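You operate a simulated robot arm through the tools that you are given. There is no shell and no other tool. Be economical: measure what you need, move in short steps, check, and stop when the job is done.

You are at the controls of a simulated robot arm. One attempt, no reset.

TASK
Switch the radio on, tuned to farm, volume loud.
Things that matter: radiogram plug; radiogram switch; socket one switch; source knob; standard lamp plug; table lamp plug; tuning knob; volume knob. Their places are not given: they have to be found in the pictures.

It is judged by the outcome, as a careful person would: the job done as asked, and still so three seconds after it is handed in. It fails if anything else is knocked over, pushed out of place, dropped, spilled or broken.

THE ROBOT
A 7-joint arm with a two-finger parallel gripper, fixed in place. Base frame: the origin is at the foot of the arm, x ahead of it, y to its left, z up. Units: m, rad, N and s.
With the tool pointing down near the work surface it reaches from about 0.1 to 0.66 m from the base axis. Its first joint turns from -2.007 to 2.007 rad. Payload 3.91 kg.
The TCP is the grasp point between the finger pads, 0.03 m short of the fingertips. In the tool frame z runs along the fingers and y along their closing line. The gripper opens to 0.11 m. The fingers are 0.02 m wide and 0.01 m thick; the gripper's body (0.048 by 0.112 m) begins 0.055 m behind the TCP.
Orientation is that of the tool frame in the base frame, as a unit quaternion [w, x, y, z]. With the fingers straight down and closing along the base's y, the tool's x points along the base's -x, its y along +y and its z along -z.

THE INTERFACE
- The arm moves only by the tool send_rows. Its argument "series" is a list of rows, each a list of 3 entries, a list of its own where there are three numbers: the shift along the tool's x, y, z in cm, then the turn, a rotation vector about the tool's x, y, z in rad, then the finger opening in cm, from 0 to 11. In form: [[[x, y, z], [ax, ay, az], jaw], ...]. A call has 1 to 8 rows; each row shifts and turns the commanded pose from where the row before left it, along the tool's axes as they then stand. Rows are played at 5 a second. More than 0.05 m and 0.15 rad between two rows, or a gripper value outside its range, and nothing of the call is played. A pose out of reach is approached as far as the arm can. The call stops where the force on the tool passes 80 N (or 10 N more than at its start, if that is more) or the arm is blocked; 0.2 s more then pass. The fingers move at their own pace (about 0.153 m/s each) and stop on an object; they squeeze with about 42 N. The grip force told is the motor's: it shows also when the fingers shut on nothing. Time passes only in rows, and 0.2 s behind the last, so rows that do not move let the fingers close. The reply holds the time, the measured pose of the TCP, the force on the tool along the base axes, the opening and the grip force, in the units named above and with some noise, with the torque about the TCP (base axes, N m) and any sound that the robot's microphone picked up.
- Cameras (640 x 400 px; columns grow to the right, rows downward): "scene" is fixed at [0.2211, -0.505, 1.3143]; the picture's right is [0.30, -0.95, 0.00], its down [-0.49, -0.15, -0.86] and it looks along [0.82, 0.26, -0.51] (base axes); focal length 214 px, centre (320, 200). "wrist" rides on the gripper at [0.072, 0.017, -0.103] in the tool frame; the picture's right is [-0.23, 0.97, 0.00], its down [-0.76, -0.18, -0.62] and it looks along [-0.61, -0.14, 0.78] (tool axes); focal length 222 px, centre (320, 200).
- capture(camera): a new picture of that camera. No time passes.
- move_column(by): slides the trunk up (or, below 0, down) by that many m; the arm rides with it, the base frame stays. It gives what a move gives, with no picture.
- point_at(camera, pixels): for up to 12 pixels [column, row] of the newest picture of that camera ("zoom" is the newest enlarged one), the place [x, y, z] in the base frame of the surface seen there, good to about 0.003 m, but the place of the scene camera against the robot may be out by one fixed shift of up to 0.018 m in any direction. No time passes.
- close_up(camera, box): a new picture of the part [left, top, right, bottom] of that camera's present view, enlarged. No time passes.
- job_done(): hands the job in; it is judged then, once.

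Work in short steps. Measure before you move; look again where a grasp or a placing could have gone wrong, and mend it. You have 80 turns and 34 pictures in all, those below and enlarged ones among them. Open the gripper and draw the arm clear of the work before you hand the job in, unless the task says otherwise; then end with one line.

The tools are called after ">>>" by a JSON object that holds its "api" and its "payload". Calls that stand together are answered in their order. send_rows: Moves the arm, as the interface text tells. Its arguments: {"type":"object","properties":{"series":{"type":"array","items":{"type":"array"}}},"required":["series"]} The other tools are called the same way: move_column (by) slides the trunk up or down; capture (camera) takes a picture; point_at (camera, pixels) gives the place of the surface under pixels of a picture; close_up (camera, box) takes an enlarged picture of a part of a camera's view; job_done () hands the job in.

At the start:

```text
t: 0.0
tcp_pos: [0.3778, -0.4068, 1.2032]
ee_rot: [0.0, 0.0, 1.0, 0.0]
wrist_force: [-0.2, -0.2, -0.2]
torque: [-0.03, 0.02, 0.0]
opening: 0.1099
gripper_force: 0.2
trunk travel left (down, up): [-0.8, 0.19]
```

scene: 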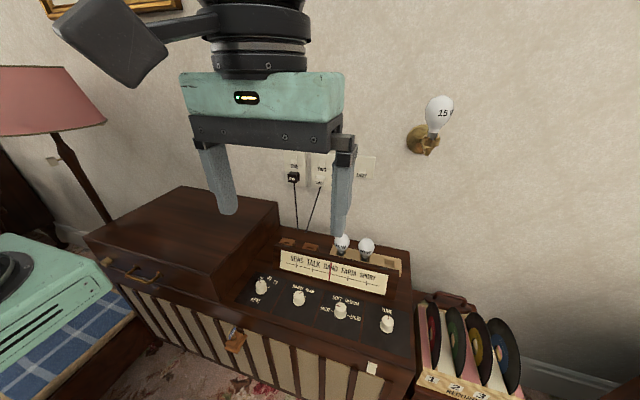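
wrist: 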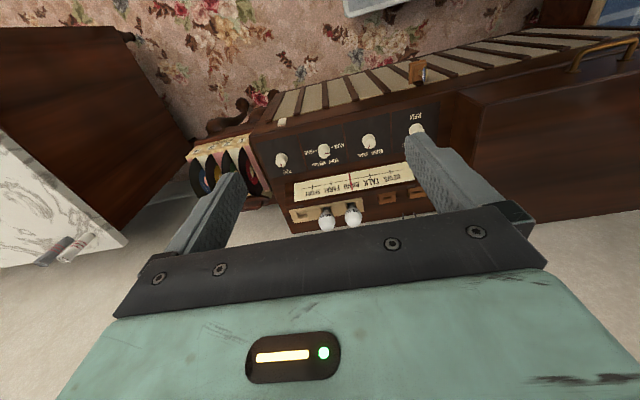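

The scene picture shows the radiogram with four knobs (262,287), (299,298), (341,311), (387,324), the dial, and wall sockets at about (293,170)-(365,168). I enlarge both areas.

>>> {"api": "close_up", "payload": {"camera": "scene", "box": [230, 230, 420, 350]}}

>>> {"api": "close_up", "payload": {"camera": "scene", "box": [270, 140, 390, 215]}}

>>> {"api": "close_up", "payload": {"camera": "wrist", "box": [250, 100, 450, 225]}}

```text
3.33 times, centred on (325, 290) of scene
```

zoom: 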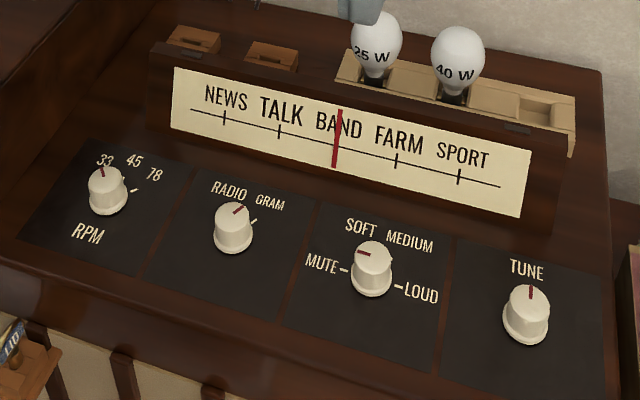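

```text
5.33 times, centred on (330, 178) of scene
```

zoom: 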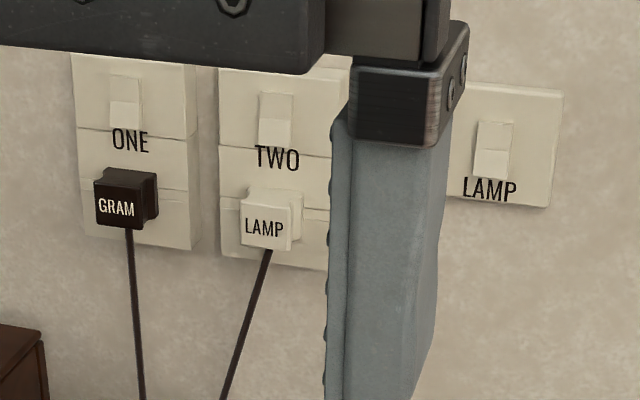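

```text
3.20 times, centred on (350, 162) of wrist
```

zoom: 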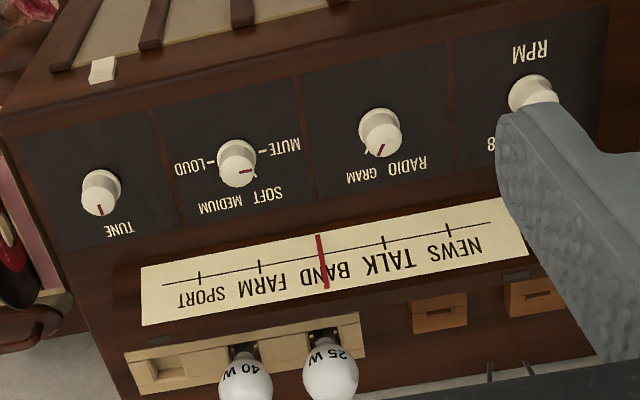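

The source and volume pointers and the white piece at scene (372,368) need a closer look, as do the socket switches.

>>> {"api": "close_up", "payload": {"camera": "scene", "box": [340, 340, 404, 380]}}

>>> {"api": "close_up", "payload": {"camera": "scene", "box": [285, 280, 365, 330]}}

>>> {"api": "point_at", "payload": {"camera": "scene", "pixels": [[262, 283], [299, 294], [341, 307], [387, 320], [372, 368], [270, 300], [320, 315], [365, 328], [294, 161], [293, 177], [320, 163], [365, 160]]}}

>>> {"api": "point_at", "payload": {"camera": "wrist", "pixels": [[281, 160], [323, 152], [368, 142], [283, 122], [345, 165], [300, 165]]}}

```text
10.00 times, centred on (372, 360) of scene
```

zoom: 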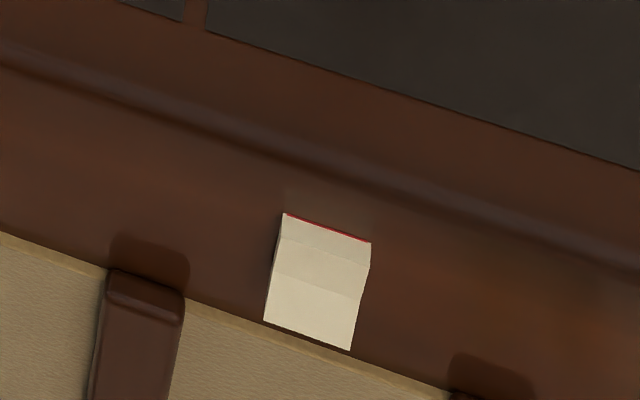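

```text
8.00 times, centred on (325, 305) of scene
```

zoom: 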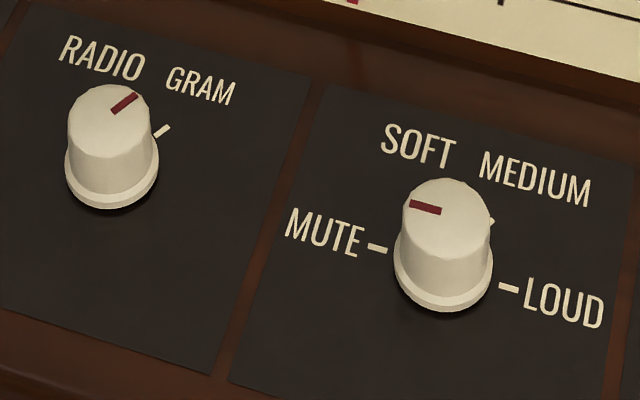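

```text
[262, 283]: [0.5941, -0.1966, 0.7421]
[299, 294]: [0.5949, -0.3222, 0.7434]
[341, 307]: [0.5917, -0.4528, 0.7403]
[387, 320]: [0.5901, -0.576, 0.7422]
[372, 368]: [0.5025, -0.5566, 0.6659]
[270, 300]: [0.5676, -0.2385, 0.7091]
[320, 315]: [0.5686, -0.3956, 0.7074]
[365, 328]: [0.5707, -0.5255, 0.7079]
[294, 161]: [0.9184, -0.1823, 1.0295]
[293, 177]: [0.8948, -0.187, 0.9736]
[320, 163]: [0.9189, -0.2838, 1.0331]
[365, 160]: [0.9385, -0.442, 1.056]
```

```text
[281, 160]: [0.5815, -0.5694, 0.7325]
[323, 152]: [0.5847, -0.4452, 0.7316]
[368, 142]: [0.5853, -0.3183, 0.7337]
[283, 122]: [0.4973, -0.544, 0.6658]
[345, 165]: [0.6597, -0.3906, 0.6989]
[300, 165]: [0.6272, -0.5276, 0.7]
```

The source points at GRAM, volume at MUTE, band on BAND, and the radiogram's rocker is at about (0.497,-0.544,0.666). To read the wall switches I tilt the tool forward so the wrist camera looks at the wall.

>>> {"api": "send_rows", "payload": {"series": [[[0, 0, 0], [0, -0.15, 0], 11], [[0, 0, 0], [0, -0.15, 0], 11], [[0, 0, 0], [0, -0.15, 0], 11], [[0, 0, 0], [0, -0.15, 0], 11], [[0, 0, 0], [0, -0.15, 0], 11]]}}

>>> {"api": "capture", "payload": {"camera": "wrist"}}

```text
t: 1.2
tcp_pos: [0.3773, -0.4074, 1.2026]
ee_rot: [0.366, 0.0, 0.931, 0.0]
wrist_force: [0.0, -0.6, 0.1]
torque: [0.0, 0.02, -0.03]
opening: 0.1099
gripper_force: 0.1
trunk travel left (down, up): [-0.8, 0.19]
```

```text
26 pictures are left
```

wrist: 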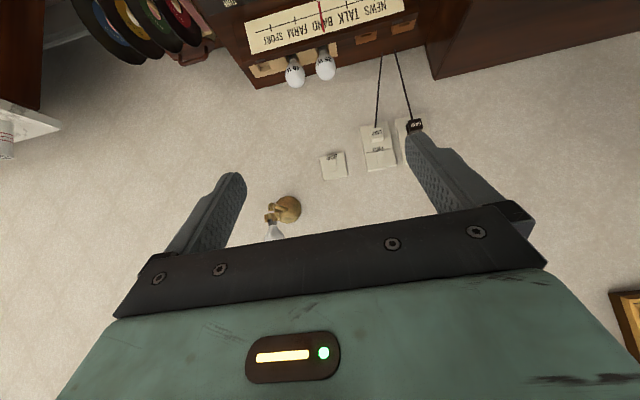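

The finger hides socket one at (410,140). I shift 14 cm to +y, and take an enlarged picture.

>>> {"api": "send_rows", "payload": {"series": [[[0, 4.8, 0], [0, 0, 0], 11], [[0, 4.8, 0], [0, 0, 0], 11], [[0, 4.8, 0], [0, 0, 0], 11]]}}

>>> {"api": "close_up", "payload": {"camera": "wrist", "box": [250, 90, 410, 190]}}

>>> {"api": "close_up", "payload": {"camera": "scene", "box": [280, 145, 376, 205]}}

```text
t: 2.0
tcp_pos: [0.3855, -0.3349, 1.2557]
ee_rot: [0.365, 0.001, 0.931, 0.0]
wrist_force: [-0.4, -0.5, 0.1]
torque: [0.04, -0.02, 0.02]
opening: 0.1101
gripper_force: 0.1
out of reach, approached as far as the arm can: row 1, 2, 3
trunk travel left (down, up): [-0.8, 0.19]
```

```text
4.00 times, centred on (330, 140) of wrist
```

zoom: 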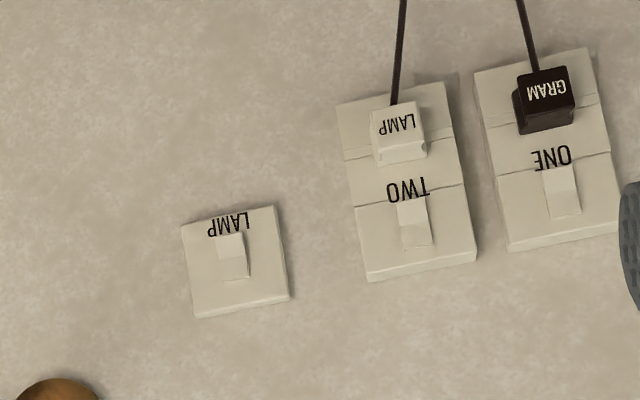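

```text
6.67 times, centred on (328, 175) of scene
```

zoom: 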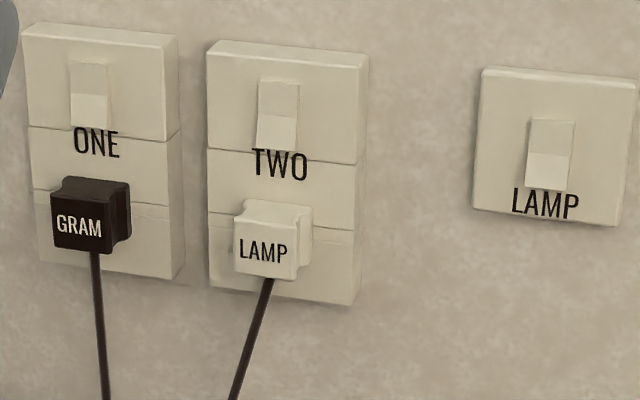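

Wall rockers still ambiguous; I'll use the radio's own sound as the test. I return the tool to vertical and then see how far it reaches out.

>>> {"api": "send_rows", "payload": {"series": [[[0, -4.8, 0], [0, 0.15, 0], 11], [[0, -4.8, 0], [0, 0.15, 0], 11], [[0, 0, 0], [0, 0.15, 0], 11], [[0, 0, 0], [0, 0.15, 0], 11], [[0, 0, 0], [0, 0.15, 0], 11], [[-4.8, 0, 0], [0, 0, 0], 5], [[-4.8, 0, 0], [0, 0, 0], 5]]}}

```text
t: 3.6
tcp_pos: [0.4807, -0.4321, 1.256]
ee_rot: [0.0, -0.001, 1.0, 0.0]
wrist_force: [-1.5, -0.5, -0.2]
torque: [-0.05, -0.03, 0.01]
opening: 0.05
gripper_force: 0.1
trunk travel left (down, up): [-0.8, 0.19]
```

Now extending toward the volume knob's position (0.587,-0.445) at this height to test reach.

>>> {"api": "send_rows", "payload": {"series": [[[-4.8, 0, 0], [0, 0, 0], 5], [[-4.8, -1.3, 0], [0, 0, 0], 5], [[-1.0, 0, 0], [0, 0, 0], 5]]}}

```text
t: 4.4
tcp_pos: [0.5884, -0.4459, 1.2551]
ee_rot: [0.0, 0.001, 1.0, 0.001]
wrist_force: [0.5, 0.2, -0.4]
torque: [0.0, 0.01, -0.04]
opening: 0.0504
gripper_force: 0.1
trunk travel left (down, up): [-0.8, 0.19]
```

Reached. Now the tuning knob's place (0.585,-0.57).

>>> {"api": "send_rows", "payload": {"series": [[[0, -4.8, 0], [0, 0, 0], 5], [[0, -4.8, 0], [0, 0, 0], 5], [[0, -2.8, 0], [0, 0, 0], 5]]}}

>>> {"api": "capture", "payload": {"camera": "wrist"}}

```text
t: 5.2
tcp_pos: [0.5873, -0.5697, 1.2563]
ee_rot: [0.0, -0.001, 1.0, 0.0]
wrist_force: [-0.4, -0.1, 0.3]
torque: [-0.03, 0.04, -0.06]
opening: 0.0502
gripper_force: 0.0
trunk travel left (down, up): [-0.8, 0.19]
```

```text
23 pictures are left
```

wrist: 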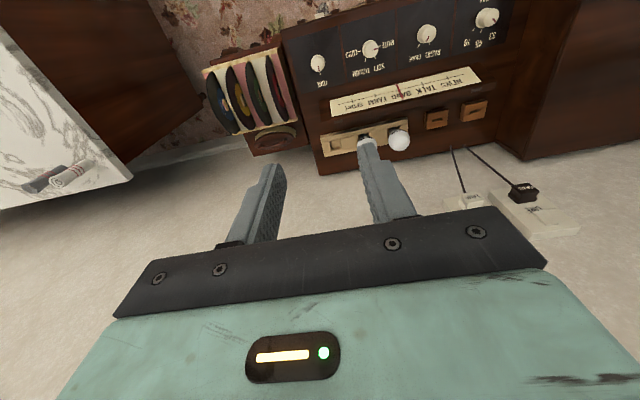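

Reach is fine. I lower the trunk by 0.38 and look again from above the panel.

>>> {"api": "move_column", "payload": {"by": -0.38}}

>>> {"api": "capture", "payload": {"camera": "wrist"}}

>>> {"api": "capture", "payload": {"camera": "scene"}}

```text
t: 8.9
tcp_pos: [0.5872, -0.5691, 0.8759]
ee_rot: [0.0, 0.0, 1.0, 0.0]
wrist_force: [-0.7, 0.2, -0.2]
torque: [0.01, -0.03, -0.03]
opening: 0.05
gripper_force: 0.1
trunk travel left (down, up): [-0.42, 0.57]
```

```text
22 pictures are left
```

wrist: 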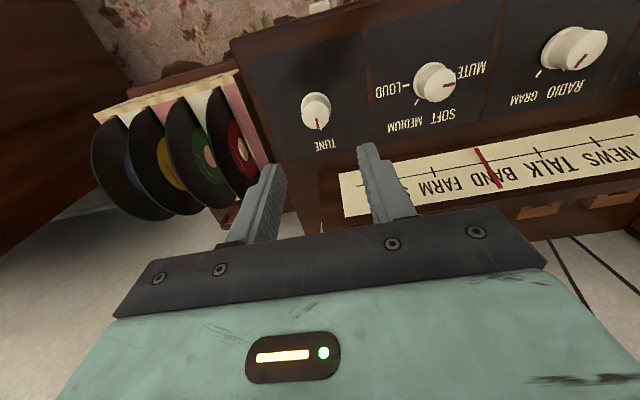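

```text
21 pictures are left
```

scene: 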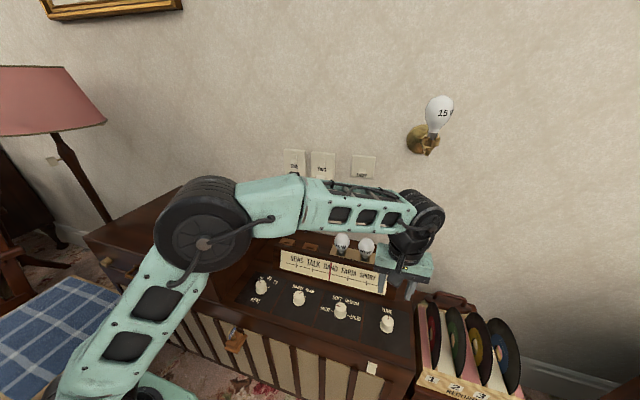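

I measure the knobs with the wrist picture, and the clearance of elbow/forearm against cabinet and bulbs with the scene picture.

>>> {"api": "point_at", "payload": {"camera": "wrist", "pixels": [[316, 107], [302, 106], [330, 106], [319, 124], [434, 80], [416, 82], [452, 78], [575, 45], [490, 172], [429, 185], [402, 85], [417, 102]]}}

>>> {"api": "point_at", "payload": {"camera": "scene", "pixels": [[205, 240], [165, 270], [180, 285], [175, 200], [150, 235], [342, 237], [366, 240], [400, 240], [205, 275]]}}

```text
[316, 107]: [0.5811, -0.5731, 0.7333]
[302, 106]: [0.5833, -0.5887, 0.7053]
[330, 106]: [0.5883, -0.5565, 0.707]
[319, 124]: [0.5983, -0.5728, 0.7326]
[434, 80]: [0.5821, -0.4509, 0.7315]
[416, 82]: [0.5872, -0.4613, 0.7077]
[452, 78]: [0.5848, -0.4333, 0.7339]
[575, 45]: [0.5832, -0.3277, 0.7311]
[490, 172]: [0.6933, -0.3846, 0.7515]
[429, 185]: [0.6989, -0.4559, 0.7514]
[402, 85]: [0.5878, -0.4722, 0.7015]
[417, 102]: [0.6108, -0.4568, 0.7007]
```

```text
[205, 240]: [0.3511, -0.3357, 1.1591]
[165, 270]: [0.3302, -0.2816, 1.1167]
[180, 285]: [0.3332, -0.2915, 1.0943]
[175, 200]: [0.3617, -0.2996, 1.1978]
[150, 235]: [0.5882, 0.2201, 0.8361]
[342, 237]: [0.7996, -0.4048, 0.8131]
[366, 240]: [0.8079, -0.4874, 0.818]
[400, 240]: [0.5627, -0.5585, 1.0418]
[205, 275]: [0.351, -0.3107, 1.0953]
```

Knob centre for tuning ≈ (0.583,-0.573), top 0.733, panel 0.70. I descend over it with 5 cm opening.

>>> {"api": "send_rows", "payload": {"series": [[[0.4, -0.4, 4.5], [0, 0, 0], 5.5], [[0, 0, 4.5], [0, 0, 0], 5.5], [[0, 0, 4.5], [0, 0, 0], 5.5], [[0, 0, 0], [0, 0, 0], 5.5]]}}

>>> {"api": "capture", "payload": {"camera": "wrist"}}

```text
t: 9.9
tcp_pos: [0.5849, -0.5718, 0.7407]
ee_rot: [-0.001, -0.001, 1.0, 0.0]
wrist_force: [-0.1, -0.1, 0.3]
torque: [-0.02, 0.01, 0.01]
opening: 0.0553
gripper_force: 0.0
trunk travel left (down, up): [-0.42, 0.57]
```

```text
20 pictures are left
```

wrist: 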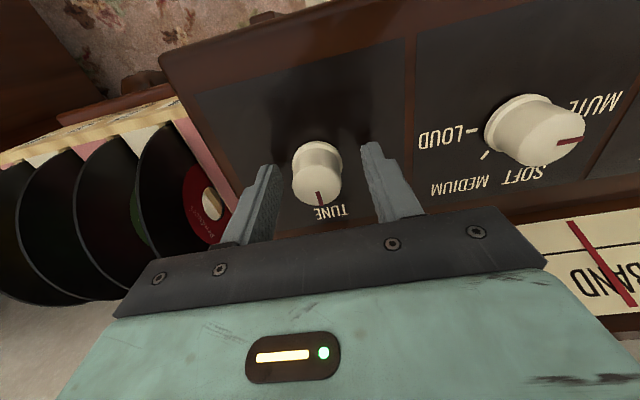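

The knob sits between the fingers; I measure its top before closing.

>>> {"api": "point_at", "payload": {"camera": "wrist", "pixels": [[317, 184], [299, 185], [336, 185], [318, 198], [316, 168], [317, 150], [319, 206], [540, 140], [570, 141], [505, 145]]}}

```text
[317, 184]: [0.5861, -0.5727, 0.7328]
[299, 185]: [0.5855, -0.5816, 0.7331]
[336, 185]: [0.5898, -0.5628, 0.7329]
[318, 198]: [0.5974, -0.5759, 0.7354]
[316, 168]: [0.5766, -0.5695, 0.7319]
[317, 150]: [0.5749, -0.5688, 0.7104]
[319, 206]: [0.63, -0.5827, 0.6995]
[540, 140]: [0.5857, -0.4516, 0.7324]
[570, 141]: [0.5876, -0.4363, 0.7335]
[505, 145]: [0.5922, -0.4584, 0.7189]
```

Centre ≈ (0.587,-0.572). I nudge 2 mm, close, and turn about 0.3 rad clockwise.

>>> {"api": "send_rows", "payload": {"series": [[[-0.2, 0, 0], [0, 0, 0], 3.5], [[0, 0, 0], [0, 0, 0], 0], [[0, 0, 0], [0, 0, 0], 0], [[0, 0, 0], [0, 0, 0.15], 0], [[0, 0, 0], [0, 0, 0.15], 0], [[0, 0, 0], [0, 0, 0], 0]]}}

>>> {"api": "capture", "payload": {"camera": "scene"}}

```text
t: 11.3
tcp_pos: [0.5862, -0.5732, 0.7419]
ee_rot: [0.0, 0.15, 0.989, 0.0]
wrist_force: [4.8, -21.5, 2.8]
torque: [0.15, 0.42, -0.12]
opening: 0.0327
gripper_force: 45.1
trunk travel left (down, up): [-0.42, 0.57]
```

```text
19 pictures are left
```

scene: 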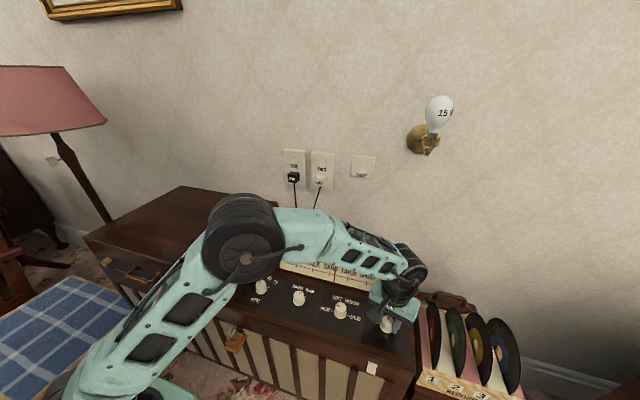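

The grip holds with 0.3 rad turned, lateral force -21 N. I enlarge the dial to see whether the needle moved.

>>> {"api": "close_up", "payload": {"camera": "scene", "box": [270, 245, 398, 325]}}

```text
5.00 times, centred on (334, 285) of scene
```

zoom: 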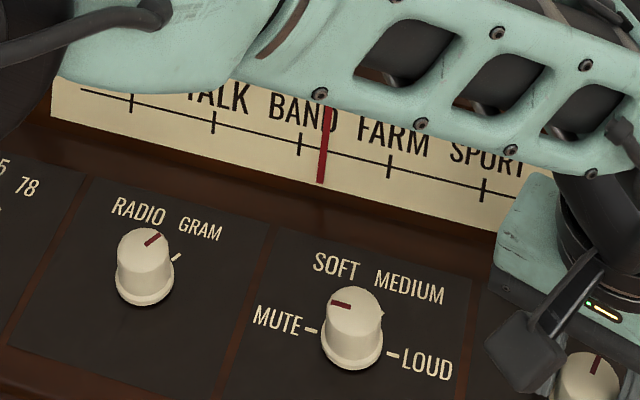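

The needle went from BAND a quarter of the way to FARM. Turning clockwise 0.75 rad more.

>>> {"api": "send_rows", "payload": {"series": [[[0, -0.1, 0], [0, 0, 0.15], 0], [[0, 0, 0], [0, 0, 0.15], 0], [[0, 0, 0], [0, 0, 0.15], 0], [[0, 0, 0], [0, 0, 0.15], 0], [[0, 0, 0], [0, 0, 0.15], 0], [[0, 0, 0], [0, 0, 0], 0]]}}

>>> {"api": "close_up", "payload": {"camera": "scene", "box": [270, 245, 398, 325]}}

```text
t: 12.7
tcp_pos: [0.5884, -0.5716, 0.741]
ee_rot: [0.0, 0.499, 0.866, 0.002]
wrist_force: [29.0, 12.9, 7.5]
torque: [-0.46, -0.66, 0.15]
opening: 0.0329
gripper_force: 44.8
trunk travel left (down, up): [-0.42, 0.57]
```

```text
5.00 times, centred on (334, 285) of scene
```

zoom: 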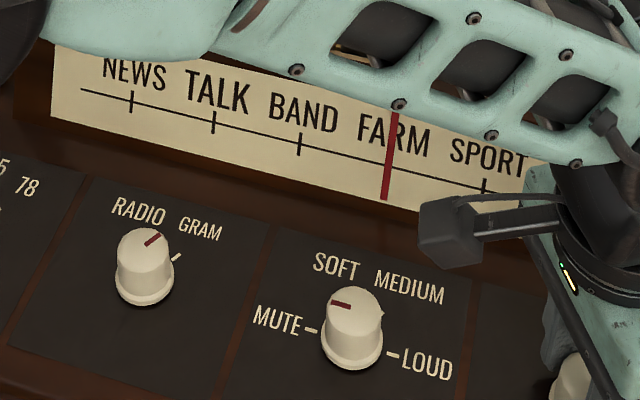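

The needle now covers the FARM tick (389,165). I open, rise, and undo the turn.

>>> {"api": "send_rows", "payload": {"series": [[[0, 0, 0], [0, 0, 0], 5.5], [[0, 0, 0], [0, 0, 0], 5.5], [[0, 0, -4.5], [0, 0, 0], 5.5], [[0, 0, -4.5], [0, 0, -0.15], 5.5], [[0, 0, 0], [0, 0, -0.15], 5.5], [[0, 0, 0], [0, 0, -0.15], 5.5], [[0, 0, 0], [0, 0, -0.15], 5.5], [[0, 0, 0], [0, 0, -0.15], 5.5]]}}

>>> {"api": "send_rows", "payload": {"series": [[[0, 0, 0], [0, 0, -0.15], 5.5], [[0, 0, 0], [0, 0, -0.15], 5.5], [[0, 4.2, 0], [0, 0, 0], 5.5], [[0, 4.2, 0], [0, 0, 0], 5.5], [[0, 3.9, 0], [0, 0, 0], 5.5], [[0, 0, 0], [0, 0, 0], 5.5]]}}

>>> {"api": "capture", "payload": {"camera": "wrist"}}

```text
t: 14.5
tcp_pos: [0.5846, -0.5755, 0.8302]
ee_rot: [-0.001, 0.148, 0.989, 0.0]
wrist_force: [0.4, 0.3, -0.4]
torque: [0.0, 0.02, -0.03]
opening: 0.0551
gripper_force: 0.1
trunk travel left (down, up): [-0.42, 0.57]
```

```text
t: 15.9
tcp_pos: [0.5856, -0.4527, 0.8305]
ee_rot: [0.0, 0.0, 1.0, 0.0]
wrist_force: [-0.5, 0.6, 0.4]
torque: [0.01, 0.04, 0.0]
opening: 0.0551
gripper_force: 0.0
trunk travel left (down, up): [-0.42, 0.57]
```

```text
16 pictures are left
```

wrist: 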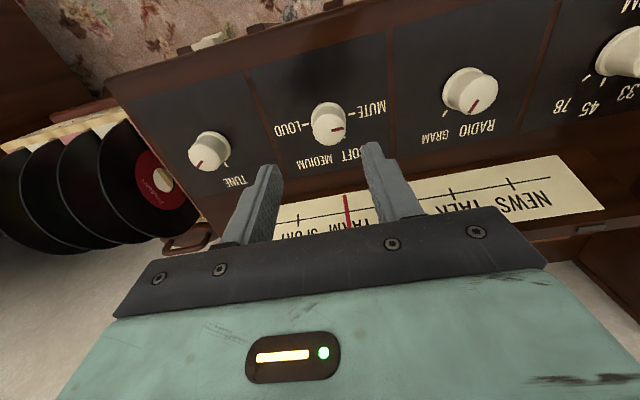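

Tuning stayed on FARM. I measure the volume and source knob tops.

>>> {"api": "point_at", "payload": {"camera": "wrist", "pixels": [[329, 128], [314, 129], [344, 127], [330, 139], [328, 117], [481, 97], [470, 97], [494, 88], [478, 80], [480, 112], [446, 114], [470, 135]]}}

```text
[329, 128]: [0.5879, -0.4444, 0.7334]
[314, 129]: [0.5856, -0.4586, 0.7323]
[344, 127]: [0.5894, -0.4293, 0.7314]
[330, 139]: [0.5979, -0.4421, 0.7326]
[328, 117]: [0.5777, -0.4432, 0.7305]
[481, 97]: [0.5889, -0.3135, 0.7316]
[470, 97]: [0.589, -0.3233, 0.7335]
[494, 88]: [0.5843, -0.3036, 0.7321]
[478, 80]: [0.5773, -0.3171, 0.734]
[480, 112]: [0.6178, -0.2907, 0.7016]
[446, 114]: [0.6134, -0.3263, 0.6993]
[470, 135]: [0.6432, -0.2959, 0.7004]
```

Volume centre ≈ (0.588,-0.444). I align over it and pre-turn the tool -1.2 rad so the long turn fits.

>>> {"api": "send_rows", "payload": {"series": [[[-0.2, 0.85, 0], [0, 0, -0.15], 5.5], [[0, 0, 0], [0, 0, -0.15], 5.5], [[0, 0, 0], [0, 0, -0.15], 5.5], [[0, 0, 0], [0, 0, -0.15], 5.5], [[0, 0, 0], [0, 0, -0.15], 5.5], [[0, 0, 0], [0, 0, -0.15], 5.5], [[0, 0, 0], [0, 0, -0.15], 5.5], [[0, 0, 0], [0, 0, -0.15], 5.5]]}}

```text
t: 17.7
tcp_pos: [0.5867, -0.4444, 0.8304]
ee_rot: [0.0, -0.566, 0.824, 0.0]
wrist_force: [-0.4, -0.2, -0.8]
torque: [-0.01, 0.02, -0.03]
opening: 0.0547
gripper_force: 0.0
trunk travel left (down, up): [-0.42, 0.57]
```

Aligned at (0.587,-0.444). Descend and close on the knob.

>>> {"api": "send_rows", "payload": {"series": [[[0, 0, 4.5], [0, 0, 0], 5.5], [[0, 0, 4.4], [0, 0, 0], 5.5], [[0, 0, 0], [0, 0, 0], 5.5], [[0, 0, 0], [0, 0, 0], 0], [[0, 0, 0], [0, 0, 0], 0], [[0, 0, 0], [0, 0, 0], 0]]}}

```text
t: 19.1
tcp_pos: [0.5905, -0.4444, 0.7439]
ee_rot: [0.003, -0.565, 0.825, -0.005]
wrist_force: [47.7, -21.9, -14.3]
torque: [0.15, -0.11, 0.03]
opening: 0.0323
gripper_force: 45.1
trunk travel left (down, up): [-0.42, 0.57]
```

The knob centre is ~4 mm further along the closing line; I relieve by -0.35 cm and turn clockwise 1.05 rad.

>>> {"api": "send_rows", "payload": {"series": [[[0, -0.35, 0], [0, 0, 0], 0], [[0, 0, 0], [0, 0, 0.15], 0], [[0, 0, 0], [0, 0, 0.15], 0], [[0, 0, 0], [0, 0, 0.15], 0], [[0, 0, 0], [0, 0, 0.15], 0], [[0, 0, 0], [0, 0, 0.15], 0], [[0, 0, 0], [0, 0, 0.15], 0], [[0, 0, 0], [0, 0, 0.15], 0]]}}

```text
t: 20.9
tcp_pos: [0.5921, -0.4451, 0.7448]
ee_rot: [0.002, -0.073, 0.997, -0.002]
wrist_force: [26.9, -6.8, 23.5]
torque: [0.17, 0.0, 0.06]
opening: 0.0326
gripper_force: 44.5
trunk travel left (down, up): [-0.42, 0.57]
```

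Turn went through; continue 1.2 rad more, then look.

>>> {"api": "send_rows", "payload": {"series": [[[0, 0, -0.1], [0, 0, 0.15], 0], [[0, 0, 0], [0, 0, 0.15], 0], [[0, 0, 0], [0, 0, 0.15], 0], [[0, 0, 0], [0, 0, 0.15], 0], [[0, 0, 0], [0, 0, 0.15], 0], [[0, 0, 0], [0, 0, 0.15], 0], [[0, 0, 0], [0, 0, 0.15], 0], [[0, 0, 0], [0, 0, 0.15], 0]]}}

>>> {"api": "close_up", "payload": {"camera": "wrist", "box": [160, 50, 480, 250]}}

```text
t: 22.7
tcp_pos: [0.5907, -0.4453, 0.7427]
ee_rot: [0.003, 0.502, 0.865, -0.002]
wrist_force: [21.8, -12.1, 9.5]
torque: [-1.11, -0.16, -0.01]
opening: 0.0324
gripper_force: 44.9
trunk travel left (down, up): [-0.42, 0.57]
```

```text
2.00 times, centred on (320, 150) of wrist
```

zoom: 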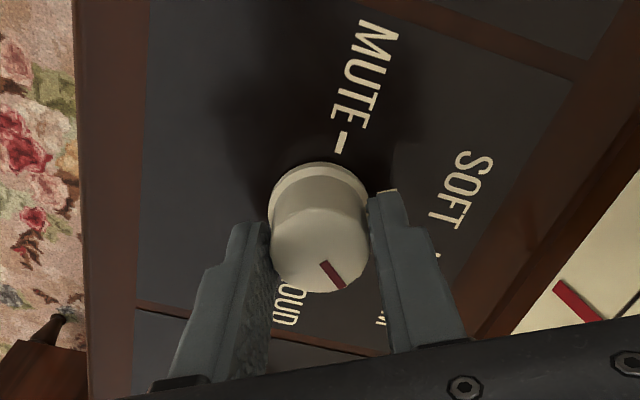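

The pointer is past MEDIUM; about 0.9 rad remain to LOUD. Continue.

>>> {"api": "send_rows", "payload": {"series": [[[0, 0, 0], [0, 0, 0.15], 0], [[0, 0, 0], [0, 0, 0.15], 0], [[0, 0, 0], [0, 0, 0.15], 0], [[0, 0, 0], [0, 0, 0.15], 0], [[0, 0, 0], [0, 0, 0.15], 0], [[0, 0, 0], [0, 0, 0.15], 0], [[0, 0, 0], [0, 0, 0], 0]]}}

>>> {"api": "close_up", "payload": {"camera": "wrist", "box": [160, 50, 480, 250]}}

```text
t: 24.3
tcp_pos: [0.5907, -0.4449, 0.7445]
ee_rot: [0.003, 0.828, 0.56, 0.0]
wrist_force: [18.4, -20.3, 1.8]
torque: [-0.74, 0.14, 0.39]
opening: 0.0324
gripper_force: 44.9
trunk travel left (down, up): [-0.42, 0.57]
```

```text
2.00 times, centred on (320, 150) of wrist
```

zoom: 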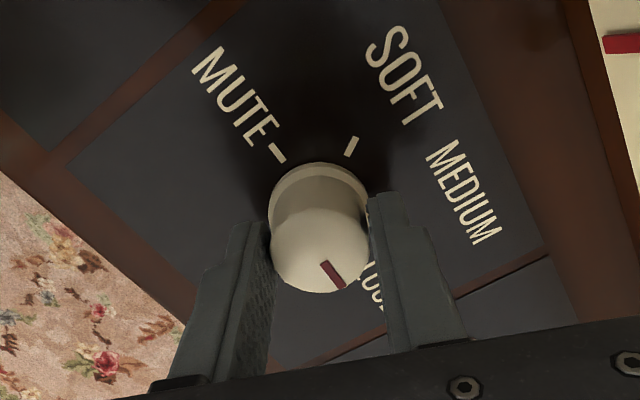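

The pointer is in line with LOUD (parallel to MUTE tick, opposite side). Release, rise, and unwind.

>>> {"api": "send_rows", "payload": {"series": [[[0, 0, 0], [0, 0, 0], 5.5], [[0, 0, 0], [0, 0, 0], 5.5], [[0, 0, -4.5], [0, 0, 0], 5.5], [[0, 0, -4.5], [0, 0, -0.15], 5.5], [[0, 0, 0], [0, 0, -0.15], 5.5], [[0, 0, 0], [0, 0, -0.15], 5.5], [[0, 0, 0], [0, 0, -0.15], 5.5], [[0, 0, 0], [0, 0, -0.15], 5.5]]}}

>>> {"api": "send_rows", "payload": {"series": [[[0, 0, 0], [0, 0, -0.15], 5.5], [[0, 0, 0], [0, 0, -0.15], 5.5], [[0, 0, 0], [0, 0, -0.15], 5.5], [[0, 0, 0], [0, 0, -0.15], 5.5], [[0, 0, 0], [0, 0, -0.15], 5.5], [[0, 0, 0], [0, 0, -0.15], 5.5], [[0, 0, 0], [0, 0, -0.15], 5.5], [[0, 0, 0], [0, 0, -0.15], 5.5]]}}

>>> {"api": "send_rows", "payload": {"series": [[[0, 4.3, 0], [0, 0, 0], 5.5], [[0, 4.3, 0], [0, 0, 0], 5.5], [[0, 4.2, 0], [0, 0, 0], 5.5], [[0, 0, 0], [0, 0, 0], 5.5]]}}

>>> {"api": "capture", "payload": {"camera": "wrist"}}

```text
t: 26.1
tcp_pos: [0.5889, -0.445, 0.8331]
ee_rot: [0.0, 0.563, 0.826, 0.0]
wrist_force: [0.3, 0.0, 0.0]
torque: [-0.03, 0.01, 0.01]
opening: 0.0551
gripper_force: 0.0
trunk travel left (down, up): [-0.42, 0.57]
```

```text
t: 27.9
tcp_pos: [0.5904, -0.4437, 0.8322]
ee_rot: [0.0, -0.002, 1.0, 0.0]
wrist_force: [-0.1, -0.4, -0.4]
torque: [0.01, -0.02, 0.0]
opening: 0.0552
gripper_force: 0.1
trunk travel left (down, up): [-0.42, 0.57]
```

```text
t: 28.9
tcp_pos: [0.5881, -0.3183, 0.8338]
ee_rot: [0.0, 0.0, 1.0, 0.0]
wrist_force: [0.1, -0.3, -0.1]
torque: [-0.02, 0.0, 0.0]
opening: 0.0553
gripper_force: 0.1
trunk travel left (down, up): [-0.42, 0.57]
```

```text
13 pictures are left
```

wrist: 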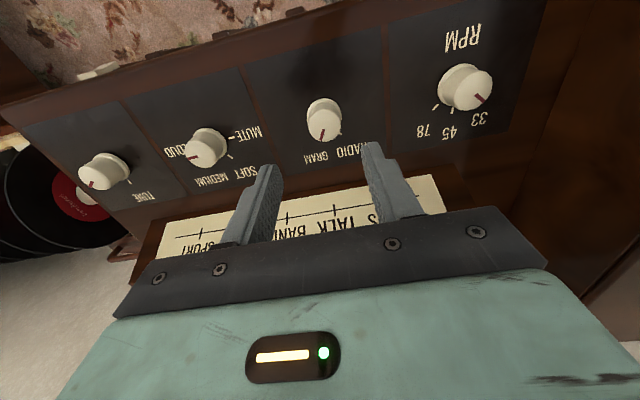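

I enlarge the source knob to see its ticks.

>>> {"api": "close_up", "payload": {"camera": "wrist", "box": [272, 85, 384, 170]}}

```text
4.71 times, centred on (328, 128) of wrist
```

zoom: 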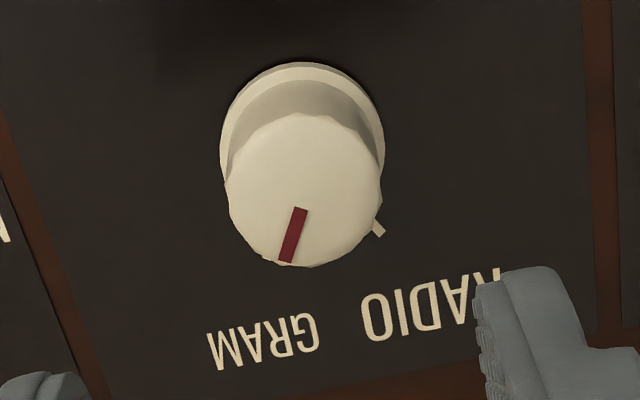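

Measure the RADIO tick and the pointer for the angle, plus the knob top.

>>> {"api": "point_at", "payload": {"camera": "zoom", "pixels": [[378, 228], [382, 232], [300, 210], [287, 260], [303, 190], [232, 200], [380, 195], [305, 120]]}}

```text
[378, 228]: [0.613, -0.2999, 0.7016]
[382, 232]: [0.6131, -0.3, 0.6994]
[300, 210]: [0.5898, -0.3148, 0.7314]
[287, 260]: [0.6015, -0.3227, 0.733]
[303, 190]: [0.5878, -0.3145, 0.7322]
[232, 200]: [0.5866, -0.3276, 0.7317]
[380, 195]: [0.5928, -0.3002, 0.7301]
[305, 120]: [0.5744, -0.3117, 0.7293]
```

RADIO lies 60° counter-clockwise of the current setting. I align to (0.590,-0.314), descend, and close.

>>> {"api": "send_rows", "payload": {"series": [[[-0.15, 0.4, 4.5], [0, 0, 0], 5.5], [[0, 0, 4.6], [0, 0, 0], 5.5], [[0, 0, 0], [0, 0, 0], 5.5], [[0, 0, 0], [0, 0, 0], 0], [[0, 0, 0], [0, 0, 0], 0], [[0, 0, 0], [0, 0, 0], 0]]}}

>>> {"api": "send_rows", "payload": {"series": [[[0, 0, 0], [0, 0, -0.15], 0], [[0, 0, 0], [0, 0, -0.15], 0], [[0, 0, 0], [0, 0, -0.15], 0], [[0, 0, 0], [0, 0, -0.15], 0], [[0, 0, 0], [0, 0, -0.15], 0], [[0, 0, 0], [0, 0, -0.15], 0], [[0, 0, 0], [0, 0, -0.15], 0], [[0, 0, 0], [0, 0, 0], 0]]}}

>>> {"api": "close_up", "payload": {"camera": "wrist", "box": [160, 50, 480, 250]}}

```text
t: 30.3
tcp_pos: [0.5908, -0.3146, 0.744]
ee_rot: [0.001, 0.001, 1.0, 0.0]
wrist_force: [1.6, -29.3, -9.5]
torque: [-0.36, -1.11, 0.04]
opening: 0.0325
gripper_force: 44.7
trunk travel left (down, up): [-0.42, 0.57]
```

```text
t: 32.1
tcp_pos: [0.5909, -0.3154, 0.7421]
ee_rot: [-0.001, -0.5, 0.866, -0.002]
wrist_force: [-1.7, -41.0, 17.1]
torque: [-0.51, 0.34, -0.02]
opening: 0.0325
gripper_force: 44.8
trunk travel left (down, up): [-0.42, 0.57]
```

```text
2.00 times, centred on (320, 150) of wrist
```

zoom: 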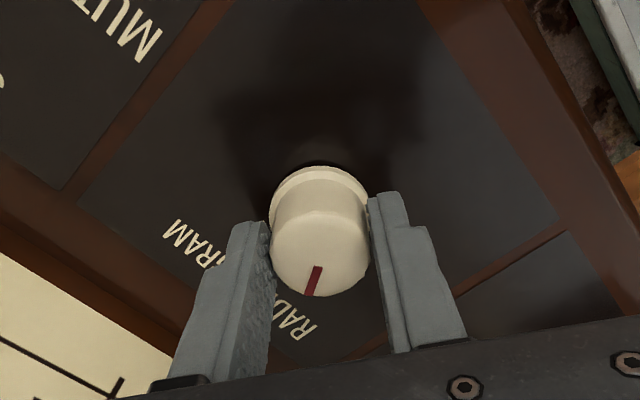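

It points at RADIO. Release, rise, unwind, and move back over toward the front rocker for a look.

>>> {"api": "send_rows", "payload": {"series": [[[0, 0, 0], [0, 0, 0], 5.5], [[0, 0, 0], [0, 0, 0], 5.5], [[0, 0, -4.5], [0, 0, 0], 5.5], [[0, 0, -4.5], [0, 0, 0.15], 5.5], [[0, 0, 0], [0, 0, 0.15], 5.5], [[0, 0, 0], [0, 0, 0.15], 5.5], [[0, 0, 0], [0, 0, 0.15], 5.5], [[0, 0, 0], [0, 0, 0.15], 5.5]]}}

>>> {"api": "send_rows", "payload": {"series": [[[0, 0, 0], [0, 0, 0.15], 5.5], [[0, 0, 0], [0, 0, 0.15], 5.5], [[4.5, -1, 0], [0, 0, 0], 0], [[4.5, -4.5, 0], [0, 0, 0], 0], [[4.5, -4.5, 0], [0, 0, 0], 0], [[4.5, -4.5, 0], [0, 0, 0], 0], [[0, -4.5, 0], [0, 0, 0], 0], [[0, -4, 0], [0, 0, 0], 0]]}}

>>> {"api": "capture", "payload": {"camera": "wrist"}}

```text
t: 33.9
tcp_pos: [0.5919, -0.3128, 0.8319]
ee_rot: [0.0, -0.148, 0.989, 0.0]
wrist_force: [-0.1, -0.1, 0.1]
torque: [-0.03, 0.03, 0.03]
opening: 0.055
gripper_force: 0.0
trunk travel left (down, up): [-0.42, 0.57]
```

```text
refused: row 4 steps farther than a row can; nothing moved
```

```text
10 pictures are left
```

wrist: 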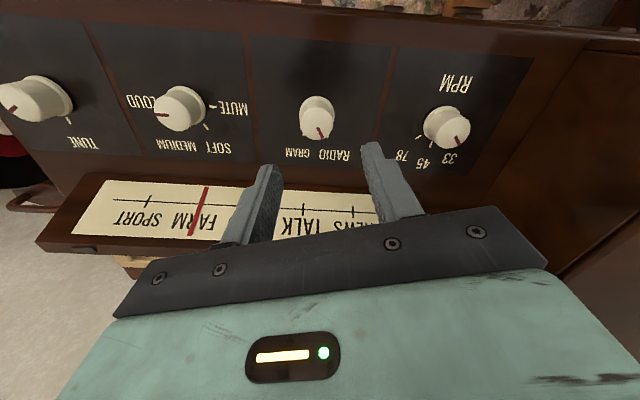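

All three knobs read right (tune FARM, LOUD, RADIO). I redo the move with smaller steps toward (0.40,-0.53).

>>> {"api": "send_rows", "payload": {"series": [[[0, 0, 0], [0, 0, 0.15], 5.5], [[0, 0, 0], [0, 0, 0.15], 5.5], [[3.3, -3.3, 0], [0, 0, 0], 0], [[3.3, -3.3, 0], [0, 0, 0], 0], [[3.3, -3.3, 0], [0, 0, 0], 0], [[3.3, -3.3, 0], [0, 0, 0], 0], [[3.3, -3.3, 0], [0, 0, 0], 0], [[2.5, -4, 0], [0, 0, 0], 0]]}}

>>> {"api": "close_up", "payload": {"camera": "wrist", "box": [220, 80, 460, 230]}}

```text
t: 35.7
tcp_pos: [0.4009, -0.5163, 0.8306]
ee_rot: [-0.001, -0.001, 1.0, 0.0]
wrist_force: [-1.5, -0.3, -0.4]
torque: [0.0, 0.06, -0.04]
opening: 0.0004
gripper_force: 37.6
trunk travel left (down, up): [-0.42, 0.57]
```

```text
2.67 times, centred on (340, 155) of wrist
```

zoom: 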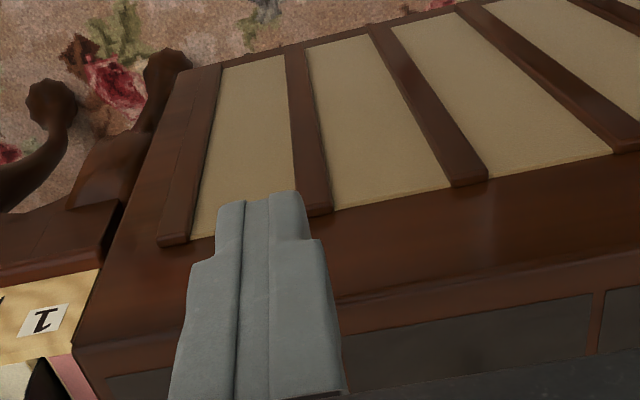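

The fingers hide the rocker. I open the fingers wide so it is seen between them.

>>> {"api": "send_rows", "payload": {"series": [[[0, 0, 0], [0, 0, 0], 10], [[0, 0, 0], [0, 0, 0], 10], [[0, -1.5, 0], [0, 0, 0], 10]]}}

>>> {"api": "close_up", "payload": {"camera": "wrist", "box": [270, 130, 382, 200]}}

```text
t: 36.5
tcp_pos: [0.4021, -0.5304, 0.8306]
ee_rot: [0.0, 0.0, 1.0, 0.001]
wrist_force: [-0.4, 0.2, -0.5]
torque: [0.0, 0.03, -0.01]
opening: 0.1001
gripper_force: 0.1
trunk travel left (down, up): [-0.42, 0.57]
```

```text
5.71 times, centred on (326, 165) of wrist
```

zoom: 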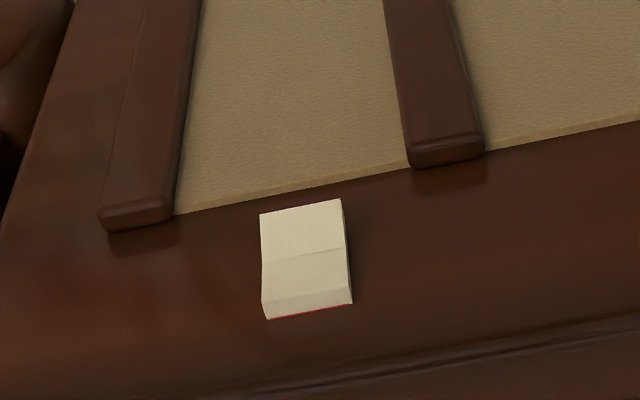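

I measure points down the rocker's face to find which end stands out.

>>> {"api": "point_at", "payload": {"camera": "zoom", "pixels": [[302, 212], [303, 230], [304, 248], [306, 262], [307, 275], [308, 288], [309, 298], [310, 310], [311, 325], [240, 260], [240, 300], [380, 200]]}}

>>> {"api": "close_up", "payload": {"camera": "wrist", "box": [311, 161, 335, 189]}}

```text
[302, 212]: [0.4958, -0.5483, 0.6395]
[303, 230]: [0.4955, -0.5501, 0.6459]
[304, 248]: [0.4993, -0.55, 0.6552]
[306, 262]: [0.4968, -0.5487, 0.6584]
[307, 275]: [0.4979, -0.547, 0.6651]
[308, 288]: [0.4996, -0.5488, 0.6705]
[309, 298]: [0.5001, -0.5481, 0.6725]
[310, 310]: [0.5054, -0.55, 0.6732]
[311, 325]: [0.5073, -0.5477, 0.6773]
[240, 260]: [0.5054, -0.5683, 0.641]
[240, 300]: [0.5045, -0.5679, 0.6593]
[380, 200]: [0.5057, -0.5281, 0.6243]
```

```text
14.29 times, centred on (323, 175) of wrist
```

zoom: 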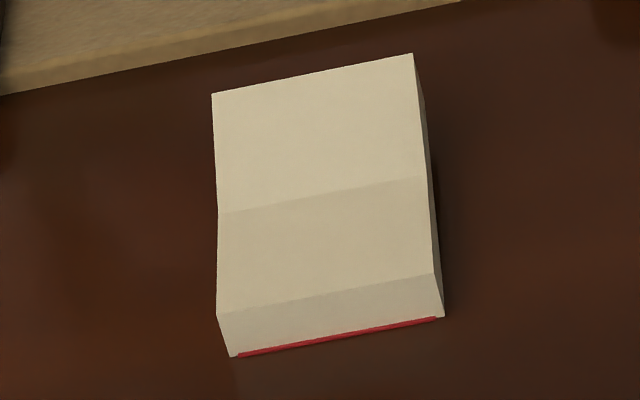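

The face stands 9.5 mm out at the bottom and 5 mm at the top, red strip nearly hidden: top pressed = off. I'll press its lower end (z≈0.645, y≈-0.549) with a tilted closed fingertip; first lower and tilt in front of it.

>>> {"api": "send_rows", "payload": {"series": [[[0, -1.9, 4.2], [0, 0, 0], 0], [[0, 0, 4.2], [0, 0, 0], 0], [[0, 0, 4.2], [0, 0, 0], 0], [[0, 0, 4.0], [0, 0, 0], 0], [[0, 0, 0], [0, -0.15, 0], 0], [[0, 0, 0], [0, -0.15, 0], 0], [[0, 0, 0], [0, -0.15, 0], 0], [[0, 0, 0], [0, -0.15, 0], 0]]}}

```text
t: 38.3
tcp_pos: [0.4023, -0.5499, 0.6658]
ee_rot: [0.296, 0.0, 0.955, 0.001]
wrist_force: [-0.3, -0.4, 0.4]
torque: [-0.03, 0.01, -0.01]
opening: 0.0001
gripper_force: 37.5
trunk travel left (down, up): [-0.42, 0.57]
```

Pose is (0.402,-0.550,0.666), tilted 0.6. Advance along +x to about 0.465, then press in small steps to ~0.480.

>>> {"api": "send_rows", "payload": {"series": [[[-2.6, 0, 1.78], [0, 0, 0], 0], [[-2.5, 0, 1.9], [0, 0, 0], 0], [[-0.33, 0, 0.23], [0, 0, 0], 0], [[-0.33, 0, 0.23], [0, 0, 0], 0], [[-0.33, 0, 0.23], [0, 0, 0], 0], [[-0.33, 0, 0.23], [0, 0, 0], 0], [[0, 0, 0], [0, 0, 0], 0]]}}

```text
t: 39.9
tcp_pos: [0.4735, -0.552, 0.6626]
ee_rot: [0.294, 0.002, 0.956, 0.001]
wrist_force: [-60.7, 13.3, 14.4]
torque: [0.46, 0.83, 0.35]
opening: 0.0002
gripper_force: 37.6
trunk travel left (down, up): [-0.42, 0.57]
```

60 N against the rocker, tip at about x=0.4985. I back off and look.

>>> {"api": "send_rows", "payload": {"series": [[[3.3, 0, -2.3], [0, 0, 0], 0], [[3.3, 0, -2.3], [0, 0, 0], 0], [[0, 0, -4], [0, 0.15, 0], 10], [[0, 0, -4], [0, 0.15, 0], 10], [[0, 0, -4], [0, 0.15, 0], 10], [[0, 0, -4], [0, 0.15, 0], 10]]}}

>>> {"api": "capture", "payload": {"camera": "wrist"}}

```text
t: 41.3
tcp_pos: [0.3428, -0.5519, 0.813]
ee_rot: [-0.001, 0.001, 1.0, 0.0]
wrist_force: [0.0, -0.5, 0.8]
torque: [0.01, 0.0, 0.0]
opening: 0.1
gripper_force: 0.0
trunk travel left (down, up): [-0.42, 0.57]
```

```text
6 pictures are left
```

wrist: 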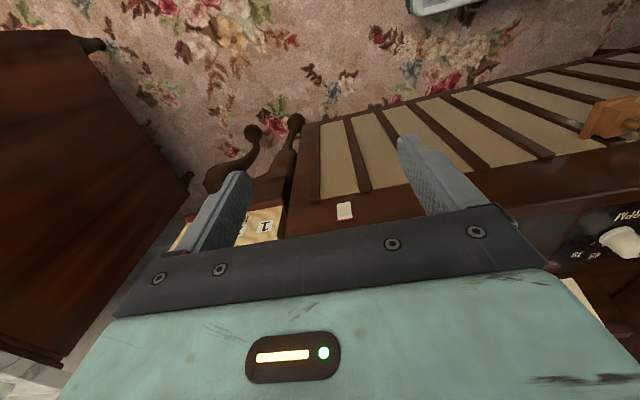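

Rocker is visible at (344,210) with more red at the lower edge. I check its geometry.

>>> {"api": "point_at", "payload": {"camera": "wrist", "pixels": [[343, 204], [343, 206], [344, 208], [344, 210], [344, 212], [345, 214], [345, 216], [345, 218], [345, 220], [345, 222], [365, 210]]}}

```text
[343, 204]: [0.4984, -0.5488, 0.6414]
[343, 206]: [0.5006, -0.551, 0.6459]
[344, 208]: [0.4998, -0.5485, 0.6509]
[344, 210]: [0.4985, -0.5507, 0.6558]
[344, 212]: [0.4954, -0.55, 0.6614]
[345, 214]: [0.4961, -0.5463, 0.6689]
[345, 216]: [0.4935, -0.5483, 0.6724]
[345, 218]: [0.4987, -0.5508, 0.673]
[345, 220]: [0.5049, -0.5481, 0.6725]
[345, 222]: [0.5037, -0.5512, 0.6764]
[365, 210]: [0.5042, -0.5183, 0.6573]
```

The top now stands out: the radiogram switch is on. No sound from it, so the socket is likely off; I look closely at socket one from the scene camera.

>>> {"api": "close_up", "payload": {"camera": "scene", "box": [280, 145, 344, 185]}}

```text
10.00 times, centred on (312, 165) of scene
```

zoom: 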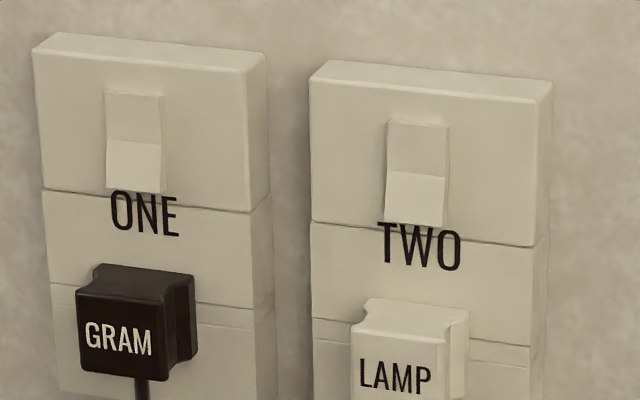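

>>> {"api": "point_at", "payload": {"camera": "zoom", "pixels": [[134, 98], [134, 108], [134, 118], [134, 128], [134, 138], [134, 146], [134, 155], [134, 165], [134, 175], [134, 183], [80, 110], [80, 170]]}}

>>> {"api": "point_at", "payload": {"camera": "zoom", "pixels": [[125, 98], [125, 106], [125, 180], [125, 186], [145, 98], [145, 106], [145, 180], [145, 188], [115, 330], [150, 270], [200, 120], [20, 100]]}}

```text
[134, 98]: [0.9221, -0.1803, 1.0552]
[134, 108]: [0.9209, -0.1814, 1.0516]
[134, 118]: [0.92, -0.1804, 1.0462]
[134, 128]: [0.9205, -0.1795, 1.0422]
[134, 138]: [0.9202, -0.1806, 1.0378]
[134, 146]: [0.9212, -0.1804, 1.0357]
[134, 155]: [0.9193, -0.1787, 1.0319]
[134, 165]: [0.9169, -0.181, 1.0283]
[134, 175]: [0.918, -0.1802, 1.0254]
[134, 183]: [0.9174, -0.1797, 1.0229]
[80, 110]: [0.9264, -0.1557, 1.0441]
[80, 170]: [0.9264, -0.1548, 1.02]
```

```text
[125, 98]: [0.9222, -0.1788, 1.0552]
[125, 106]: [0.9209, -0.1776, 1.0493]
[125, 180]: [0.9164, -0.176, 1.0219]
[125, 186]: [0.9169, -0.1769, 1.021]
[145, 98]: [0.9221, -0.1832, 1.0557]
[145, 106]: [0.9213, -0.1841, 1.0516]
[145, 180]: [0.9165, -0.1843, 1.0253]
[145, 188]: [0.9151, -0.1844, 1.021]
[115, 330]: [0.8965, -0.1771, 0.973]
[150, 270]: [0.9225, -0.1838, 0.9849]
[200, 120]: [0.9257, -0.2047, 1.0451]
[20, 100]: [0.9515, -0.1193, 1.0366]
```

Socket one's rocker stands out at the bottom (0.9165) versus top (0.921): off, same as the radiogram's had been. I'll raise the trunk and move to in front of it.

>>> {"api": "move_column", "payload": {"by": 0.27}}

>>> {"api": "send_rows", "payload": {"series": [[[-2.6, 3.7, 0], [0, 0, 0], 0], [[-2.6, 3.7, 0], [0, 0, 0], 0], [[-2.6, 3.7, 0], [0, 0, 0], 0], [[-2.6, 3.7, 0], [0, 0, 0], 0], [[-2.6, 3.7, 0], [0, 0, 0], 0], [[-2.6, 3.7, 0], [0, 0, 0], 0], [[-2.6, 3.7, 0], [0, 0, 0], 0], [[-2.6, 3.7, 0], [0, 0, 0], 0]]}}

>>> {"api": "send_rows", "payload": {"series": [[[-2.6, 3.7, 0], [0, 0, 0], 0], [[-2.6, 3.9, 0], [0, -0.15, 0], 0], [[0, 0, 0], [0, -0.15, 0], 0], [[0, 0, 0], [0, -0.15, 0], 0], [[0, 0, 0], [0, -0.15, 0], 0], [[0, 0, 0], [0, -0.15, 0], 0]]}}

```text
t: 44.0
tcp_pos: [0.3423, -0.5516, 1.0824]
ee_rot: [0.0, 0.0, 1.0, 0.0]
wrist_force: [-0.5, -0.1, 0.6]
torque: [0.0, -0.03, -0.06]
opening: 0.1003
gripper_force: 0.1
trunk travel left (down, up): [-0.69, 0.3]
```

```text
t: 45.8
tcp_pos: [0.55, -0.2584, 1.0823]
ee_rot: [-0.001, 0.001, 1.0, 0.001]
wrist_force: [-0.2, 0.1, -0.3]
torque: [0.0, -0.01, 0.03]
opening: 0.0
gripper_force: 38.2
trunk travel left (down, up): [-0.69, 0.3]
```

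```text
t: 47.2
tcp_pos: [0.6012, -0.1737, 1.0805]
ee_rot: [0.325, -0.026, 0.945, 0.006]
wrist_force: [2.3, -0.4, 1.3]
torque: [0.08, 0.09, -0.05]
opening: 0.0
gripper_force: 37.5
out of reach, approached as far as the arm can: row 6
trunk travel left (down, up): [-0.69, 0.3]
```

Tilt stops at 0.66 at this short radius; I move 14 cm further out and tilt more.

>>> {"api": "send_rows", "payload": {"series": [[[-3.55, 0, 2.76], [0, 0, 0], 0], [[-3.55, 0, 2.76], [0, 0, 0], 0], [[-3.55, 0, 2.76], [0, 0, 0], 0], [[0, 0, 0], [0, -0.13, 0], 0], [[0, 0, 0], [0, -0.15, 0], 0], [[0, 0, 0], [0, -0.15, 0], 0]]}}

```text
t: 48.6
tcp_pos: [0.7386, -0.1707, 1.0842]
ee_rot: [0.525, -0.001, 0.851, 0.013]
wrist_force: [-0.9, 0.5, 0.4]
torque: [-0.02, -0.01, -0.05]
opening: 0.0
gripper_force: 37.6
out of reach, approached as far as the arm can: row 4
trunk travel left (down, up): [-0.69, 0.3]
```

Tilt is now 1.1 rad. I take a wrist picture to locate socket one's rocker accurately.

>>> {"api": "capture", "payload": {"camera": "wrist"}}

```text
4 pictures are left
```

wrist: 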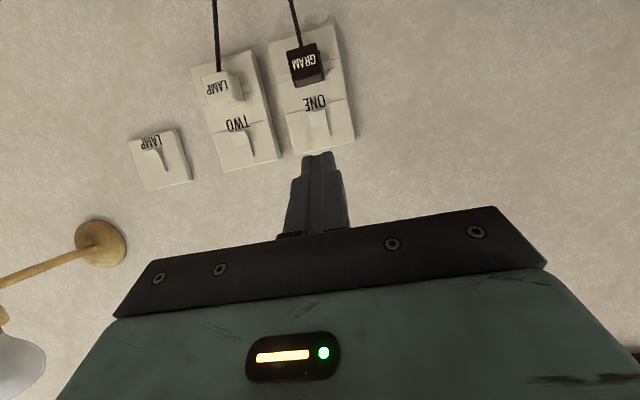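

>>> {"api": "point_at", "payload": {"camera": "wrist", "pixels": [[317, 112], [318, 115], [319, 118], [319, 121], [320, 124], [321, 128], [321, 132], [322, 136], [298, 125], [340, 125], [304, 62], [320, 75]]}}

```text
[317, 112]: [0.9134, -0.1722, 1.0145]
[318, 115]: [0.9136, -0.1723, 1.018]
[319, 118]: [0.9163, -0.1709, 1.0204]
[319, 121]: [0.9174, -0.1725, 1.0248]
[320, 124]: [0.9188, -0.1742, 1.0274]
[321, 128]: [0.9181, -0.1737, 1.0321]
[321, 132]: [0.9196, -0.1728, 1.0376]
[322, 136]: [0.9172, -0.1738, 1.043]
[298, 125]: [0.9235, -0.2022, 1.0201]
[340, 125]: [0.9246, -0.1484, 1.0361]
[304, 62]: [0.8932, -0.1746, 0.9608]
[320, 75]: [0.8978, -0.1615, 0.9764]
```

Rocker's lower end: x 0.9135, y -0.1725, z ≈1.018. I approach along the finger direction to just short of it.

>>> {"api": "send_rows", "payload": {"series": [[[-0.12, -0.13, 3.66], [0, 0, 0], 0], [[-0.12, -0.13, 3.66], [0, 0, 0], 0], [[-0.12, -0.13, 3.66], [0, 0, 0], 0], [[-0.12, -0.13, 3.66], [0, 0, 0], 0], [[0, 0, 0], [0, 0, 0], 0]]}}

```text
t: 49.8
tcp_pos: [0.8705, -0.1738, 1.0241]
ee_rot: [0.525, -0.002, 0.851, 0.013]
wrist_force: [-0.3, -0.7, -0.6]
torque: [-0.01, 0.02, 0.01]
opening: 0.0001
gripper_force: 38.3
trunk travel left (down, up): [-0.69, 0.3]
```

At (0.8705,-0.174,1.024), free. Press +x in 4 mm steps to about 0.891.

>>> {"api": "send_rows", "payload": {"series": [[[-0.09, 0, 0.4], [0, 0, 0], 0], [[-0.18, 0, 0.36], [0, 0, 0], 0], [[-0.18, 0, 0.36], [0, 0, 0], 0], [[-0.18, 0, 0.36], [0, 0, 0], 0], [[-0.18, 0, 0.36], [0, 0, 0], 0], [[0, 0, 0], [0, 0, 0], 0]]}}

```text
t: 51.2
tcp_pos: [0.8883, -0.1754, 1.0215]
ee_rot: [0.523, -0.001, 0.852, 0.013]
wrist_force: [-50.0, 0.5, 5.1]
torque: [-0.34, 0.05, -0.01]
opening: 0.0001
gripper_force: 38.3
trunk travel left (down, up): [-0.69, 0.3]
```

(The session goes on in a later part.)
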